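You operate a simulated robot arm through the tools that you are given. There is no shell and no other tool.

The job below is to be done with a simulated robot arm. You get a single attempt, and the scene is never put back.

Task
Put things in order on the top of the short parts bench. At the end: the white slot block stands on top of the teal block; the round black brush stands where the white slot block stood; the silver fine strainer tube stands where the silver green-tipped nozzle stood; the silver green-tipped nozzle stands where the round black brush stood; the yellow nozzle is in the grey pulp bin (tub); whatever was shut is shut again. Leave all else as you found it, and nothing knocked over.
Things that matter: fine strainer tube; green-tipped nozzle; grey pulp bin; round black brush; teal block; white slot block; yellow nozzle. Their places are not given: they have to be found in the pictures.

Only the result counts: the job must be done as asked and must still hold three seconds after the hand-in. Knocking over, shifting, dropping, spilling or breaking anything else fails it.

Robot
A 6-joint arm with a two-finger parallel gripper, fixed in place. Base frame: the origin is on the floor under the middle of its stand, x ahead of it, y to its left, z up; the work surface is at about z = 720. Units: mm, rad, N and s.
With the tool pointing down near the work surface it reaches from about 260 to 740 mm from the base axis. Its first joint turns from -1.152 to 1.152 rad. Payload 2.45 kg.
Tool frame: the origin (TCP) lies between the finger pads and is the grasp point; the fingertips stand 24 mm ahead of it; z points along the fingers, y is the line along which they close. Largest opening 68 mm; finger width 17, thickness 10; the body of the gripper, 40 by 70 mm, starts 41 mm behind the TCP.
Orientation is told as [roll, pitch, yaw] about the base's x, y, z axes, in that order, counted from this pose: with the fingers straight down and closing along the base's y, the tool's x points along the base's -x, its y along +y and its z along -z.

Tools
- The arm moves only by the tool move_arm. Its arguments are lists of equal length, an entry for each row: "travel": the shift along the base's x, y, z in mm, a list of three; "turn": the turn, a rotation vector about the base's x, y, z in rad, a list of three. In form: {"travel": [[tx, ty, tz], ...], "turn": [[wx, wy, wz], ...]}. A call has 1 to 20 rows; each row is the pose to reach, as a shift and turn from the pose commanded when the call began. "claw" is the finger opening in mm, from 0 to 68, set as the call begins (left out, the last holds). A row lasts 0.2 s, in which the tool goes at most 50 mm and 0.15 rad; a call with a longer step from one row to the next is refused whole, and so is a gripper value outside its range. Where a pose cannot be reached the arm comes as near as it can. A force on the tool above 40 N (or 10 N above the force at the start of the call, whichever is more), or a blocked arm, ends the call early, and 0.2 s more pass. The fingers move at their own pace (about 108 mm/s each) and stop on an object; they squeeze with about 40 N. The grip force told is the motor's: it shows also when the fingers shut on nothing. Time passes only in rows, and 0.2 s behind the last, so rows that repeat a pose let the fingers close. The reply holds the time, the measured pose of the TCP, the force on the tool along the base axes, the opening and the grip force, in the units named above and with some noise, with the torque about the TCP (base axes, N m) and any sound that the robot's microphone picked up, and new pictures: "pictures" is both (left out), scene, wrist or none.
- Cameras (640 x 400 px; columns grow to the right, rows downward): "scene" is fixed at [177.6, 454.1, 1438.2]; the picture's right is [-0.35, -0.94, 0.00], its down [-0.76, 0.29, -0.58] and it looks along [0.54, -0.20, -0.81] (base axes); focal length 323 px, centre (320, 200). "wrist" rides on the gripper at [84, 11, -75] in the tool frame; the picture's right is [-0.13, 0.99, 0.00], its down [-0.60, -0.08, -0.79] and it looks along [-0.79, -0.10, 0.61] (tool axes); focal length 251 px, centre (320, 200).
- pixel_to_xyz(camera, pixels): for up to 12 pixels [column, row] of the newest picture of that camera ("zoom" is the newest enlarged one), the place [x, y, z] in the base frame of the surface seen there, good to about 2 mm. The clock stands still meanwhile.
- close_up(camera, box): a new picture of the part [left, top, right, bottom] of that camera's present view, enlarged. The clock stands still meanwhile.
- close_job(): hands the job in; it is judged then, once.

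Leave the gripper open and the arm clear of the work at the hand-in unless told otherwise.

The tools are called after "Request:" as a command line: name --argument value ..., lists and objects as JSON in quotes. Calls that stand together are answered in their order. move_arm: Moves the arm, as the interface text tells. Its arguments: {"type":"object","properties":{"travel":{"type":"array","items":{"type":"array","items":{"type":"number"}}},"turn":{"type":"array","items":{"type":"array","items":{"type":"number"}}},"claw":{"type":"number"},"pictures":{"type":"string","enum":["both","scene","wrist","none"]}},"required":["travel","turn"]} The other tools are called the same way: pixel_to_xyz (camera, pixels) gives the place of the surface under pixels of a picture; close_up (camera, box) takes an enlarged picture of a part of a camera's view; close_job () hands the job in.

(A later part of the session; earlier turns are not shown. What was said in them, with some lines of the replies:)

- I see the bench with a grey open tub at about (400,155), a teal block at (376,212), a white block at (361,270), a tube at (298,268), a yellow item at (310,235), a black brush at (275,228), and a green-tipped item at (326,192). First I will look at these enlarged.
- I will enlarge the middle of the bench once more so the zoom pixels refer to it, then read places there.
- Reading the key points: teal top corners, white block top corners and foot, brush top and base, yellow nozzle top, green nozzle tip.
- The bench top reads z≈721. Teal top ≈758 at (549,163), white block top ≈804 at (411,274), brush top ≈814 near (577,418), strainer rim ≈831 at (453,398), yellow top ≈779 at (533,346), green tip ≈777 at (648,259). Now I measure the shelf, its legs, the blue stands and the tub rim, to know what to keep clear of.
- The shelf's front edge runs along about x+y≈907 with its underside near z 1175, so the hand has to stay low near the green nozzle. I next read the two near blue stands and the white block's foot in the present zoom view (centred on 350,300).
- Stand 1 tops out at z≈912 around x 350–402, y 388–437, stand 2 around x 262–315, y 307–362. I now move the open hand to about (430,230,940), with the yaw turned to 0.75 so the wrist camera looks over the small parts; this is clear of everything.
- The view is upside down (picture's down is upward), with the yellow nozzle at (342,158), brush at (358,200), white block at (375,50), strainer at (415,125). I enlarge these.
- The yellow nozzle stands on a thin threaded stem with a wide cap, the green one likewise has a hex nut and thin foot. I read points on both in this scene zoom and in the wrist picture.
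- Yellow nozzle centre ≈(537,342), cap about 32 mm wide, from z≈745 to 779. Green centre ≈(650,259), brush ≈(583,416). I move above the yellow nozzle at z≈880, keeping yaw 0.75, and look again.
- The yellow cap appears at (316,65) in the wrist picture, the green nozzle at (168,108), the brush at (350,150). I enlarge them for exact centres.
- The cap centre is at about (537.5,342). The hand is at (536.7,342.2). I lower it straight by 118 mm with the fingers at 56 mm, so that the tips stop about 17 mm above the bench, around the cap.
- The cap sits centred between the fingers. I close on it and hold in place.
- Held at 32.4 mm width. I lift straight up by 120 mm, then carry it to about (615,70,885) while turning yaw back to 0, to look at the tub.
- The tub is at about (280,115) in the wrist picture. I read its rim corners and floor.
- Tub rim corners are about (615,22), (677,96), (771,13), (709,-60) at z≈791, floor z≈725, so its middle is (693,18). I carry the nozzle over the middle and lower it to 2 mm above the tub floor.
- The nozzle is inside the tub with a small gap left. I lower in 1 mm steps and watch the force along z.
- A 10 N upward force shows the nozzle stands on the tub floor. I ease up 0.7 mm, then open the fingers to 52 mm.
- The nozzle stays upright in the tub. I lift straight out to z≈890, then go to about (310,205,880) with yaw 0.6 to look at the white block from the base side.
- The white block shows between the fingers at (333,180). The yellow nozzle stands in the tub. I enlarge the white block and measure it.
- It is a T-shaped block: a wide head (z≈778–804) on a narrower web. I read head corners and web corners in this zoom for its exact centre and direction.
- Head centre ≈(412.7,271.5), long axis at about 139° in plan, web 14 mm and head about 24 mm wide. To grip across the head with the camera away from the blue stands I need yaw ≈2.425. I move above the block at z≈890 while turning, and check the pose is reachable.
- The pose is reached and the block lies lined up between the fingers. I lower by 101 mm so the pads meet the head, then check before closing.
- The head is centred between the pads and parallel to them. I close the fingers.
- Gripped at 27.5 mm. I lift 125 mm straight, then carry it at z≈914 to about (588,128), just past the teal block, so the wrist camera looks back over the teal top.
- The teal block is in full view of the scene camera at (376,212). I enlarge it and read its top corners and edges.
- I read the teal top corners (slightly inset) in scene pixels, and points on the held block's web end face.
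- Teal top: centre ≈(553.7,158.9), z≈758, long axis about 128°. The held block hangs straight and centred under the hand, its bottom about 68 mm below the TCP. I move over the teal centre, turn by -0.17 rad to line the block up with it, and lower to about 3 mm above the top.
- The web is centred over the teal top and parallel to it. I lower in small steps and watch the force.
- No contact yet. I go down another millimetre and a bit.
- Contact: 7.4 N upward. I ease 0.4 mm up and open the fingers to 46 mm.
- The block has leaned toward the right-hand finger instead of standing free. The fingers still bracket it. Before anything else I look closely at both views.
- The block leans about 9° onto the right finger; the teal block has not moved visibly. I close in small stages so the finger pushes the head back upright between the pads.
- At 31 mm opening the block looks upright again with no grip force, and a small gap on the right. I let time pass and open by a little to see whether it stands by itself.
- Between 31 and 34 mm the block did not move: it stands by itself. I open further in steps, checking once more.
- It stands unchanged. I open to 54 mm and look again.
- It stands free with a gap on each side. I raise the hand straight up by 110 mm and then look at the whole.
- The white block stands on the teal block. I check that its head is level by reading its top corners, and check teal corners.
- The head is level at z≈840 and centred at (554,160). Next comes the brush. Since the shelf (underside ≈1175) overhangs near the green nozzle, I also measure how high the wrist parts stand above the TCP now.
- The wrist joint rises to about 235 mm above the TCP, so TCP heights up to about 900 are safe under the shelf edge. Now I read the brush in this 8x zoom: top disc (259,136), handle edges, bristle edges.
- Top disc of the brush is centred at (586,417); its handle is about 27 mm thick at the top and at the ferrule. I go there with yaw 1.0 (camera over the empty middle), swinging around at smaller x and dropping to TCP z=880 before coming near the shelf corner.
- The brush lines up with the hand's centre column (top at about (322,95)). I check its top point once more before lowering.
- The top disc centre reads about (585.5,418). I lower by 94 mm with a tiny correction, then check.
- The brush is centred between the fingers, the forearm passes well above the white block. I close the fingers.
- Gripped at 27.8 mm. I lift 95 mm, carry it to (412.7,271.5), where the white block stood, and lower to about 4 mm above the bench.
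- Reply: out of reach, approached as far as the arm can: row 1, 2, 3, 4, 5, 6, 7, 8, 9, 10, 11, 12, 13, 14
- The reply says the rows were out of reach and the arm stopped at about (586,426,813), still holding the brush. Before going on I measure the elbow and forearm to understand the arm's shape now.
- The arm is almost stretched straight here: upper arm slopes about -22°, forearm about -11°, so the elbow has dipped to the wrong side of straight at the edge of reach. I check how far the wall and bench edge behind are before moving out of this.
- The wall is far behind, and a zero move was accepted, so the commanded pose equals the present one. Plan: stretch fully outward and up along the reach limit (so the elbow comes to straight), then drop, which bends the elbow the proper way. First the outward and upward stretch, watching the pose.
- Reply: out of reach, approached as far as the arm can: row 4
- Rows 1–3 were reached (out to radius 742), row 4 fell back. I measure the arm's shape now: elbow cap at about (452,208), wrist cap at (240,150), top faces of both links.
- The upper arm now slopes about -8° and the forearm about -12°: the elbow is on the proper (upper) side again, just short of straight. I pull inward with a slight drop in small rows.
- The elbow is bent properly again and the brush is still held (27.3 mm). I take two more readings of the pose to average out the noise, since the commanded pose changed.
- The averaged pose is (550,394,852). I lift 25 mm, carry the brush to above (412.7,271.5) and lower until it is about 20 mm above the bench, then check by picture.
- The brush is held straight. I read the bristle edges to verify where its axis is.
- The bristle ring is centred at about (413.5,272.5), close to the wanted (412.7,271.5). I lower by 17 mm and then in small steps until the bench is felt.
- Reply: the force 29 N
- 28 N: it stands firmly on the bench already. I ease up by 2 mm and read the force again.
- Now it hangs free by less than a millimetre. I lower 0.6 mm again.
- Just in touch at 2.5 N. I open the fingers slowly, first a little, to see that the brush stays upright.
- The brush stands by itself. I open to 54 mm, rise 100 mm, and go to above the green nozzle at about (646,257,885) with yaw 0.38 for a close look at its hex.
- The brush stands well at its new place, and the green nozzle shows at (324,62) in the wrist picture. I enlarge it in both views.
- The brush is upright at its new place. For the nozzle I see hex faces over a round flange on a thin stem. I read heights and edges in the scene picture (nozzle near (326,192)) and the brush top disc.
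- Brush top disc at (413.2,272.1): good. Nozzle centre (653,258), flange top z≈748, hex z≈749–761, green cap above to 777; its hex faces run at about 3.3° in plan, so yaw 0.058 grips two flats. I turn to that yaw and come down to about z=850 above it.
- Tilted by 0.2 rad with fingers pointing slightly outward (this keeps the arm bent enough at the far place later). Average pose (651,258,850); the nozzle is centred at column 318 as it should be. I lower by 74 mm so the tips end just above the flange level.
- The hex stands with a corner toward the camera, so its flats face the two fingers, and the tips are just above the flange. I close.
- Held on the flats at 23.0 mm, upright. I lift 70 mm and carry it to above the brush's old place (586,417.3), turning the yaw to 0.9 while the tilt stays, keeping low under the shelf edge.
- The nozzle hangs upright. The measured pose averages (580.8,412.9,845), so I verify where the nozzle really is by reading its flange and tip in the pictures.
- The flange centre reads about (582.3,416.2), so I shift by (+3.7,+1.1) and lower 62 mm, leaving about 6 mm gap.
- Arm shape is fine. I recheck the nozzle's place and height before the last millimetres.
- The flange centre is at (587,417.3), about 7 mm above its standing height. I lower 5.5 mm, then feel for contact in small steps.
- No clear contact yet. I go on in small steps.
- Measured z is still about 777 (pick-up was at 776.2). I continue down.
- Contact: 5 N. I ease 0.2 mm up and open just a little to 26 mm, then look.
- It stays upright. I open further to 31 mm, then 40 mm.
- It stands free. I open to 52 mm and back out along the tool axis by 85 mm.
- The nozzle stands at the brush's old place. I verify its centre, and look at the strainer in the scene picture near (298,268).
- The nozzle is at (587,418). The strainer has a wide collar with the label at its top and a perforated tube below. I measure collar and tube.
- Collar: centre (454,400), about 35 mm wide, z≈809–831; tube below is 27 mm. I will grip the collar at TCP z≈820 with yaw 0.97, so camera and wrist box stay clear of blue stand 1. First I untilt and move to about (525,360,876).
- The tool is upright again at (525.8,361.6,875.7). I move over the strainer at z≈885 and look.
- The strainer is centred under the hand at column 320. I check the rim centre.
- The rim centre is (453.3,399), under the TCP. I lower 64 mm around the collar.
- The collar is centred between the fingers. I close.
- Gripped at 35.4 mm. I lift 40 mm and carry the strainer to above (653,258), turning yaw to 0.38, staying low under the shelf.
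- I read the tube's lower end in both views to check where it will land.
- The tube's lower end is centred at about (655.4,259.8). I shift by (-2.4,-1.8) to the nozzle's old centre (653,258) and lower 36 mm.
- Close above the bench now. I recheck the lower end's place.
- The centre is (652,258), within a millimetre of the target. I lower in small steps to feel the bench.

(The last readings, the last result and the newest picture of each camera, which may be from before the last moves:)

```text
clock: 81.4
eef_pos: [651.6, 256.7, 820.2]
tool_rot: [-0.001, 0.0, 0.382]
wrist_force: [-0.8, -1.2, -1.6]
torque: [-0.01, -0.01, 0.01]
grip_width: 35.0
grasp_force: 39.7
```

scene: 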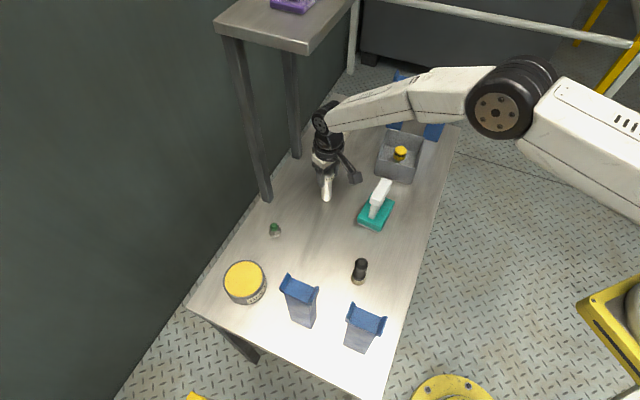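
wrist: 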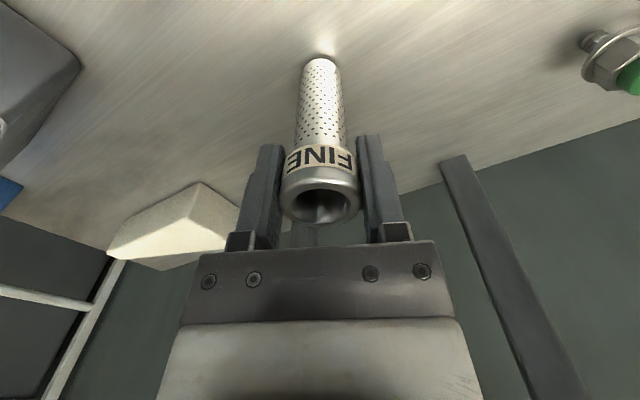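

Not yet in touch (the -1.6 N is its weight). I continue.

Request:
move_arm --travel '[[0, 0, -0.4], [0, 0, -0.4]]' --turn '[[0, 0, 0], [0, 0, 0]]' --pictures "none"

Request:
move_arm --travel '[[0, 0, -0.4], [0, 0, -0.4]]' --turn '[[0, 0, 0], [0, 0, 0]]' --pictures "none"

Request:
move_arm --travel '[[0, 0, -0.4], [0, 0, -0.4]]' --turn '[[0, 0, 0], [0, 0, 0]]' --pictures "none"

```text
clock: 82.0
eef_pos: [650.9, 256.9, 819.7]
tool_rot: [-0.003, 0.001, 0.382]
wrist_force: [-0.2, 0.6, -1.4]
torque: [0.01, 0.0, -0.01]
grip_width: 35.4
grasp_force: 40.0
```

```text
clock: 82.6
eef_pos: [650.5, 254.5, 819.4]
tool_rot: [-0.001, 0.0, 0.382]
wrist_force: [0.0, 0.1, -1.8]
torque: [0.03, 0.03, 0.02]
grip_width: 34.9
grasp_force: 39.6
```

```text
clock: 83.2
eef_pos: [652.1, 256.1, 818.1]
tool_rot: [0.0, 0.0, 0.382]
wrist_force: [-0.9, 0.3, -1.4]
torque: [-0.05, -0.03, 0.03]
grip_width: 35.2
grasp_force: 39.8
```

Request:
move_arm --travel '[[0, 0, -0.4], [0, 0, -0.4]]' --turn '[[0, 0, 0], [0, 0, 0]]' --pictures "none"

Request:
move_arm --travel '[[0, 0, -0.4], [0, 0, -0.4]]' --turn '[[0, 0, 0], [0, 0, 0]]' --pictures "scene"

Request:
close_up --camera "scene" --box '[300, 160, 360, 210]'

```text
clock: 83.8
eef_pos: [652.7, 254.1, 818.4]
tool_rot: [0.0, 0.0, 0.383]
wrist_force: [-0.5, 0.2, -1.0]
torque: [0.01, -0.02, -0.02]
grip_width: 35.0
grasp_force: 40.1
```

```text
clock: 84.4
eef_pos: [651.9, 255.5, 818.9]
tool_rot: [-0.001, -0.001, 0.382]
wrist_force: [0.1, 0.3, -1.7]
torque: [0.0, 0.0, -0.01]
grip_width: 35.1
grasp_force: 39.8
```

scene: 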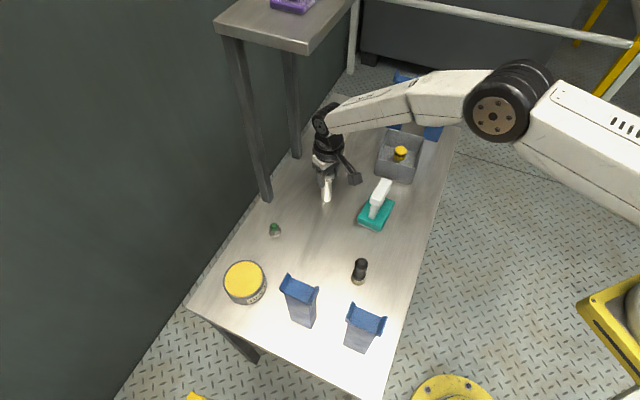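

```text
8.00 times, centred on (330, 185) of scene
```

zoom: 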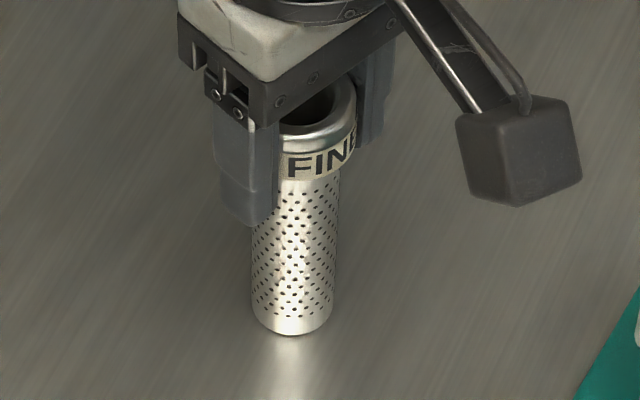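

Only a sliver of gap is left. I go on in 0.4 mm steps.

Request:
move_arm --travel '[[0, 0, -0.4], [0, 0, -0.4]]' --turn '[[0, 0, 0], [0, 0, 0]]' --pictures "none"

Request:
move_arm --travel '[[0, 0, -0.4], [0, 0, -0.4]]' --turn '[[0, 0, 0], [0, 0, 0]]' --pictures "none"

```text
clock: 85.0
eef_pos: [650.8, 255.2, 817.4]
tool_rot: [0.002, -0.002, 0.381]
wrist_force: [-1.1, -0.4, -1.8]
torque: [-0.02, -0.03, -0.03]
grip_width: 35.2
grasp_force: 40.1
```

```text
clock: 85.6
eef_pos: [653.2, 255.8, 816.7]
tool_rot: [0.0, -0.001, 0.381]
wrist_force: [-2.7, -1.6, 6.4]
torque: [-0.17, 0.14, -0.02]
grip_width: 35.1
grasp_force: 40.1
```

Contact: 6.4 N. I ease 0.3 mm, then open to 38 mm and look.

Request:
move_arm --travel '[[0, 0, 0.3], [0, 0, 0.3]]' --turn '[[0, 0, 0], [0, 0, 0]]' --pictures "none"

Request:
move_arm --travel '[[0, 0, 0], [0, 0, 0]]' --turn '[[0, 0, 0], [0, 0, 0]]' --claw 38 --pictures "wrist"

Request:
close_up --camera "wrist" --box '[230, 30, 410, 240]'

```text
clock: 86.2
eef_pos: [652.0, 257.2, 818.5]
tool_rot: [0.0, -0.002, 0.384]
wrist_force: [-0.3, -0.9, 6.0]
torque: [-0.13, 0.03, -0.01]
grip_width: 35.3
grasp_force: 40.4
```

```text
clock: 86.8
eef_pos: [651.4, 256.1, 816.1]
tool_rot: [-0.001, 0.001, 0.381]
wrist_force: [-0.1, 0.2, -0.1]
torque: [0.02, 0.02, -0.01]
grip_width: 38.0
grasp_force: 0.0
```

wrist: 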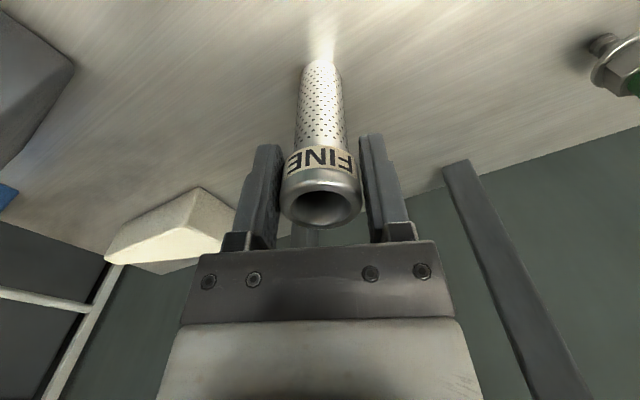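

```text
1.90 times, centred on (320, 135) of wrist
```

zoom: 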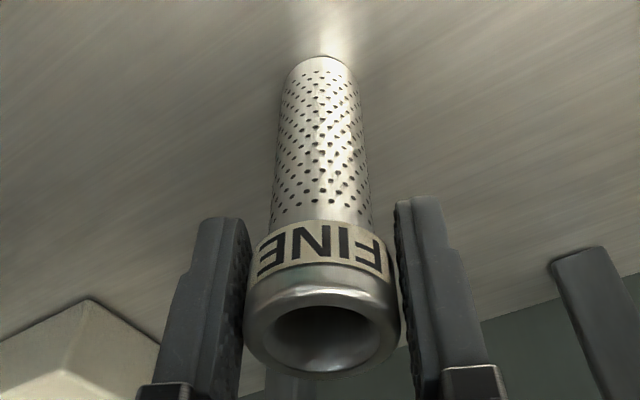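

It stands upright. I open to 46 mm, then 60 mm, checking that it does not move.

Request:
move_arm --travel '[[0, 0, 0], [0, 0, 0]]' --turn '[[0, 0, 0], [0, 0, 0]]' --claw 46 --pictures "wrist"

Request:
move_arm --travel '[[0, 0, 0], [0, 0, 0]]' --turn '[[0, 0, 0], [0, 0, 0]]' --claw 62 --pictures "wrist"

```text
clock: 87.4
eef_pos: [652.6, 255.1, 817.3]
tool_rot: [0.001, -0.001, 0.382]
wrist_force: [0.7, 0.4, 0.2]
torque: [-0.04, 0.05, 0.0]
grip_width: 46.3
grasp_force: 0.1
```

wrist: 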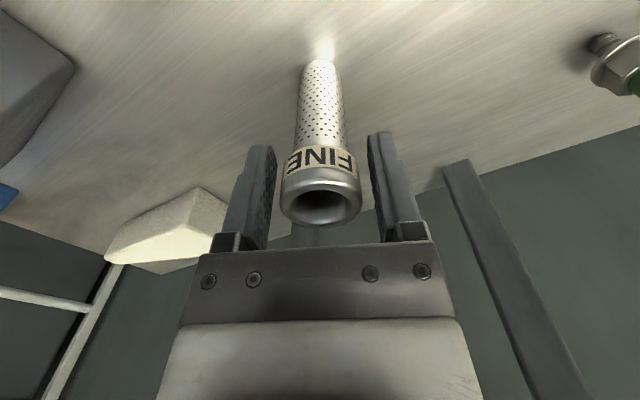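

```text
clock: 88.0
eef_pos: [652.5, 255.5, 817.6]
tool_rot: [0.001, 0.001, 0.382]
wrist_force: [0.2, 0.3, -0.8]
torque: [0.03, 0.01, 0.01]
grip_width: 61.9
grasp_force: 0.0
```

wrist: 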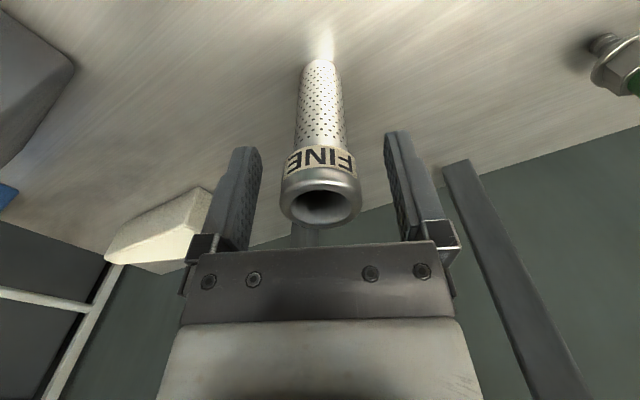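

All fingers are clear of the strainer. I rise straight up by 65 mm, then withdraw toward the base and up, near the starting pose.

Request:
move_arm --travel '[[0, 0, 12], [0, 0, 30], [0, 0, 50], [0, 0, 68], [-35, -3, 70], [-70, -6, 75], [-105, -9, 85], [-140, -12, 100], [-175, -15, 120], [-205, -18, 145], [-235, -21, 170], [-262, -24, 200], [-285, -28, 230], [-300, -32, 245], [-300, -32, 245]]' --turn '[[0, 0, 0], [0, 0, 0], [0, 0, 0], [0, 0, 0], [0, 0, 0], [0, 0, 0], [0, 0, 0], [0, 0, 0], [0, 0, 0], [0, 0, 0], [0, 0, 0], [0, 0, 0], [0, 0, 0], [0, 0, 0], [0, 0, 0]]' --pictures "both"

```text
clock: 91.2
eef_pos: [350.8, 225.4, 1061.8]
tool_rot: [0.001, -0.001, 0.382]
wrist_force: [-0.2, 0.2, 0.1]
torque: [0.01, -0.02, -0.03]
grip_width: 62.0
grasp_force: 0.2
```

scene: 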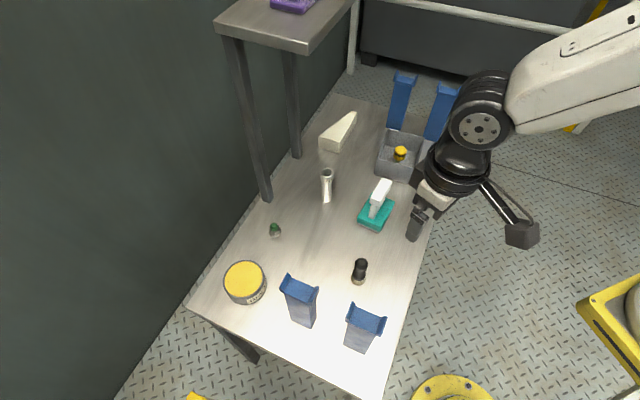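
wrist: 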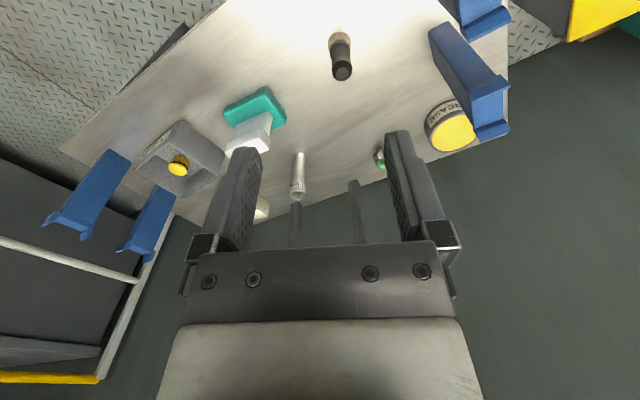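

Everything is standing. I check closely: strainer at (326,185), green nozzle at (275,230), brush at (360,270), white on teal at (378,205), yellow nozzle in the tub.

Request:
close_up --camera "scene" --box '[250, 160, 410, 300]'

Request:
close_up --camera "scene" --box '[310, 160, 342, 210]'

Request:
close_up --camera "scene" --box '[360, 120, 440, 240]'

Request:
pixel_to_xyz --camera "scene" --pixels '[[360.5, 260.5], [275, 225], [327, 171], [400, 150], [382, 185], [376, 200], [370, 195], [387, 190]]'

```text
2.86 times, centred on (330, 230) of scene
```

zoom: 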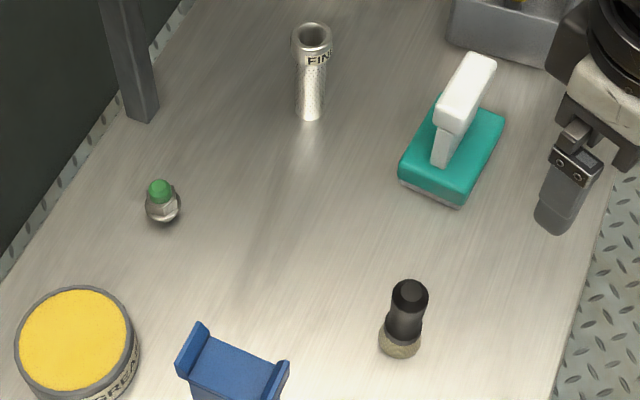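

```text
8.00 times, centred on (326, 185) of scene
```

zoom: 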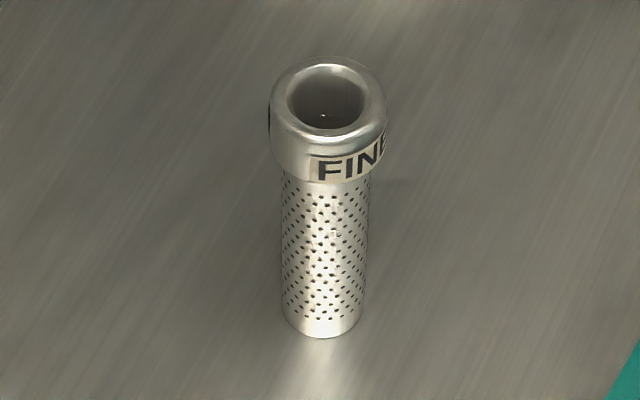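

```text
3.33 times, centred on (400, 180) of scene
```

zoom: 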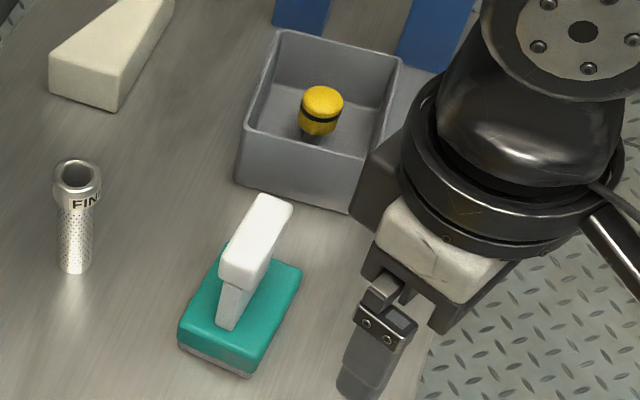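

```text
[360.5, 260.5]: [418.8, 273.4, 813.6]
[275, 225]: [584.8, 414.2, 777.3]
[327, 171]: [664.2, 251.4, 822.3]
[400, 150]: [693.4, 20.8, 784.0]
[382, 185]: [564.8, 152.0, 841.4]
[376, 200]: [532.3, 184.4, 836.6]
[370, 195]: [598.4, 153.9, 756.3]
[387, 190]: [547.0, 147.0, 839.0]
```

All look right. A last check of the strainer's rim and foot position and of the nozzle and brush.

Request:
pixel_to_xyz --camera "scene" --pixels '[[327, 168.2], [326.6, 178], [320.5, 174], [333.8, 174], [321.9, 198], [330.9, 198], [326.3, 201.5], [360, 261.5], [274.5, 223.5]]'

Request:
move_arm --travel '[[0, 0, 0], [0, 0, 0], [0, 0, 0]]' --turn '[[0, 0, 0], [0, 0, 0], [0, 0, 0]]' --claw 68 --pictures "scene"

```text
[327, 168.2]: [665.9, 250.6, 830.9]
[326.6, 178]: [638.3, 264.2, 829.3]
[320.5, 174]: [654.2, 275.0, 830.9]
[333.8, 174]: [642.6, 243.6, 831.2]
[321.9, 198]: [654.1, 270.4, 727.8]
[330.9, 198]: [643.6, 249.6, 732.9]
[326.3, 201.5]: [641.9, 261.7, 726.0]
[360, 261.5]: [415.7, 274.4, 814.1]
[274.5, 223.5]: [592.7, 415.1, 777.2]
```

```text
clock: 92.0
eef_pos: [350.6, 226.7, 1062.8]
tool_rot: [-0.001, -0.002, 0.382]
wrist_force: [0.4, 0.0, -0.2]
torque: [0.01, 0.03, 0.0]
grip_width: 67.9
grasp_force: 0.1
```

scene: 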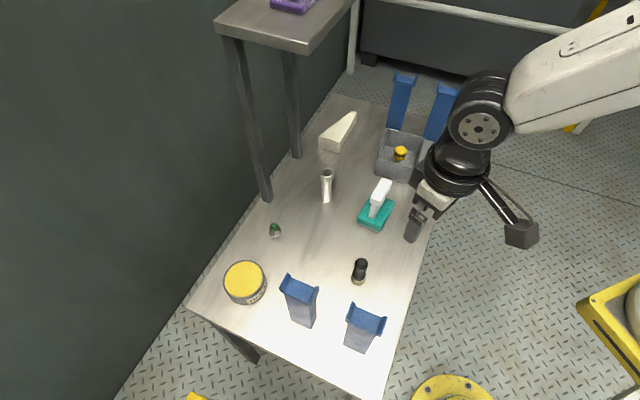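

The strainer is centred at about (652,258), the green nozzle at (587,418) and the brush at (413,272). The white block stands level on the teal block, and the yellow nozzle is upright in the tub. Nothing was shut at the start, so nothing needs closing. The gripper is open and the arm is clear, so I hand the job in.

Request:
close_job

```text
The job is handed in.
```

The job is handed in. I don't have the verdict. In the last pictures every asked-for item was in place and nothing had been knocked over.

| Item | Where it is now | Target (base frame, mm) | Measured |
|---|---|---|---|
| White slot block | Standing level on the teal block | Teal centre about (553.7, 158.9) | Head centre (554, 160), top z ≈ 840 |
| Round black brush | Where the white block stood | (412.7, 271.5) | (413.2, 272.1) |
| Green-tipped nozzle | Where the brush stood | (586, 417.3) | (587, 418) |
| Fine strainer tube | Where the green nozzle stood | (653, 258) | (652, 258) |
| Yellow nozzle | Upright in the grey pulp bin | Inside the tub | Near the tub's middle |

Nothing was shut at the start, so nothing needed closing. The gripper was left open at 68 mm and the arm up near its starting pose.

Two things went wrong along the way, and I corrected both:
- **White block:** when first released on the teal block it leaned about 9° against one finger. I pushed it upright with the fingers and it then stood by itself.
- **Reach limit at the brush:** the arm got stuck nearly straight when lifting the brush. I stretched it out and pulled it back in, with the brush still held. I placed the green nozzle there with the hand tilted, so the arm stayed within reach.
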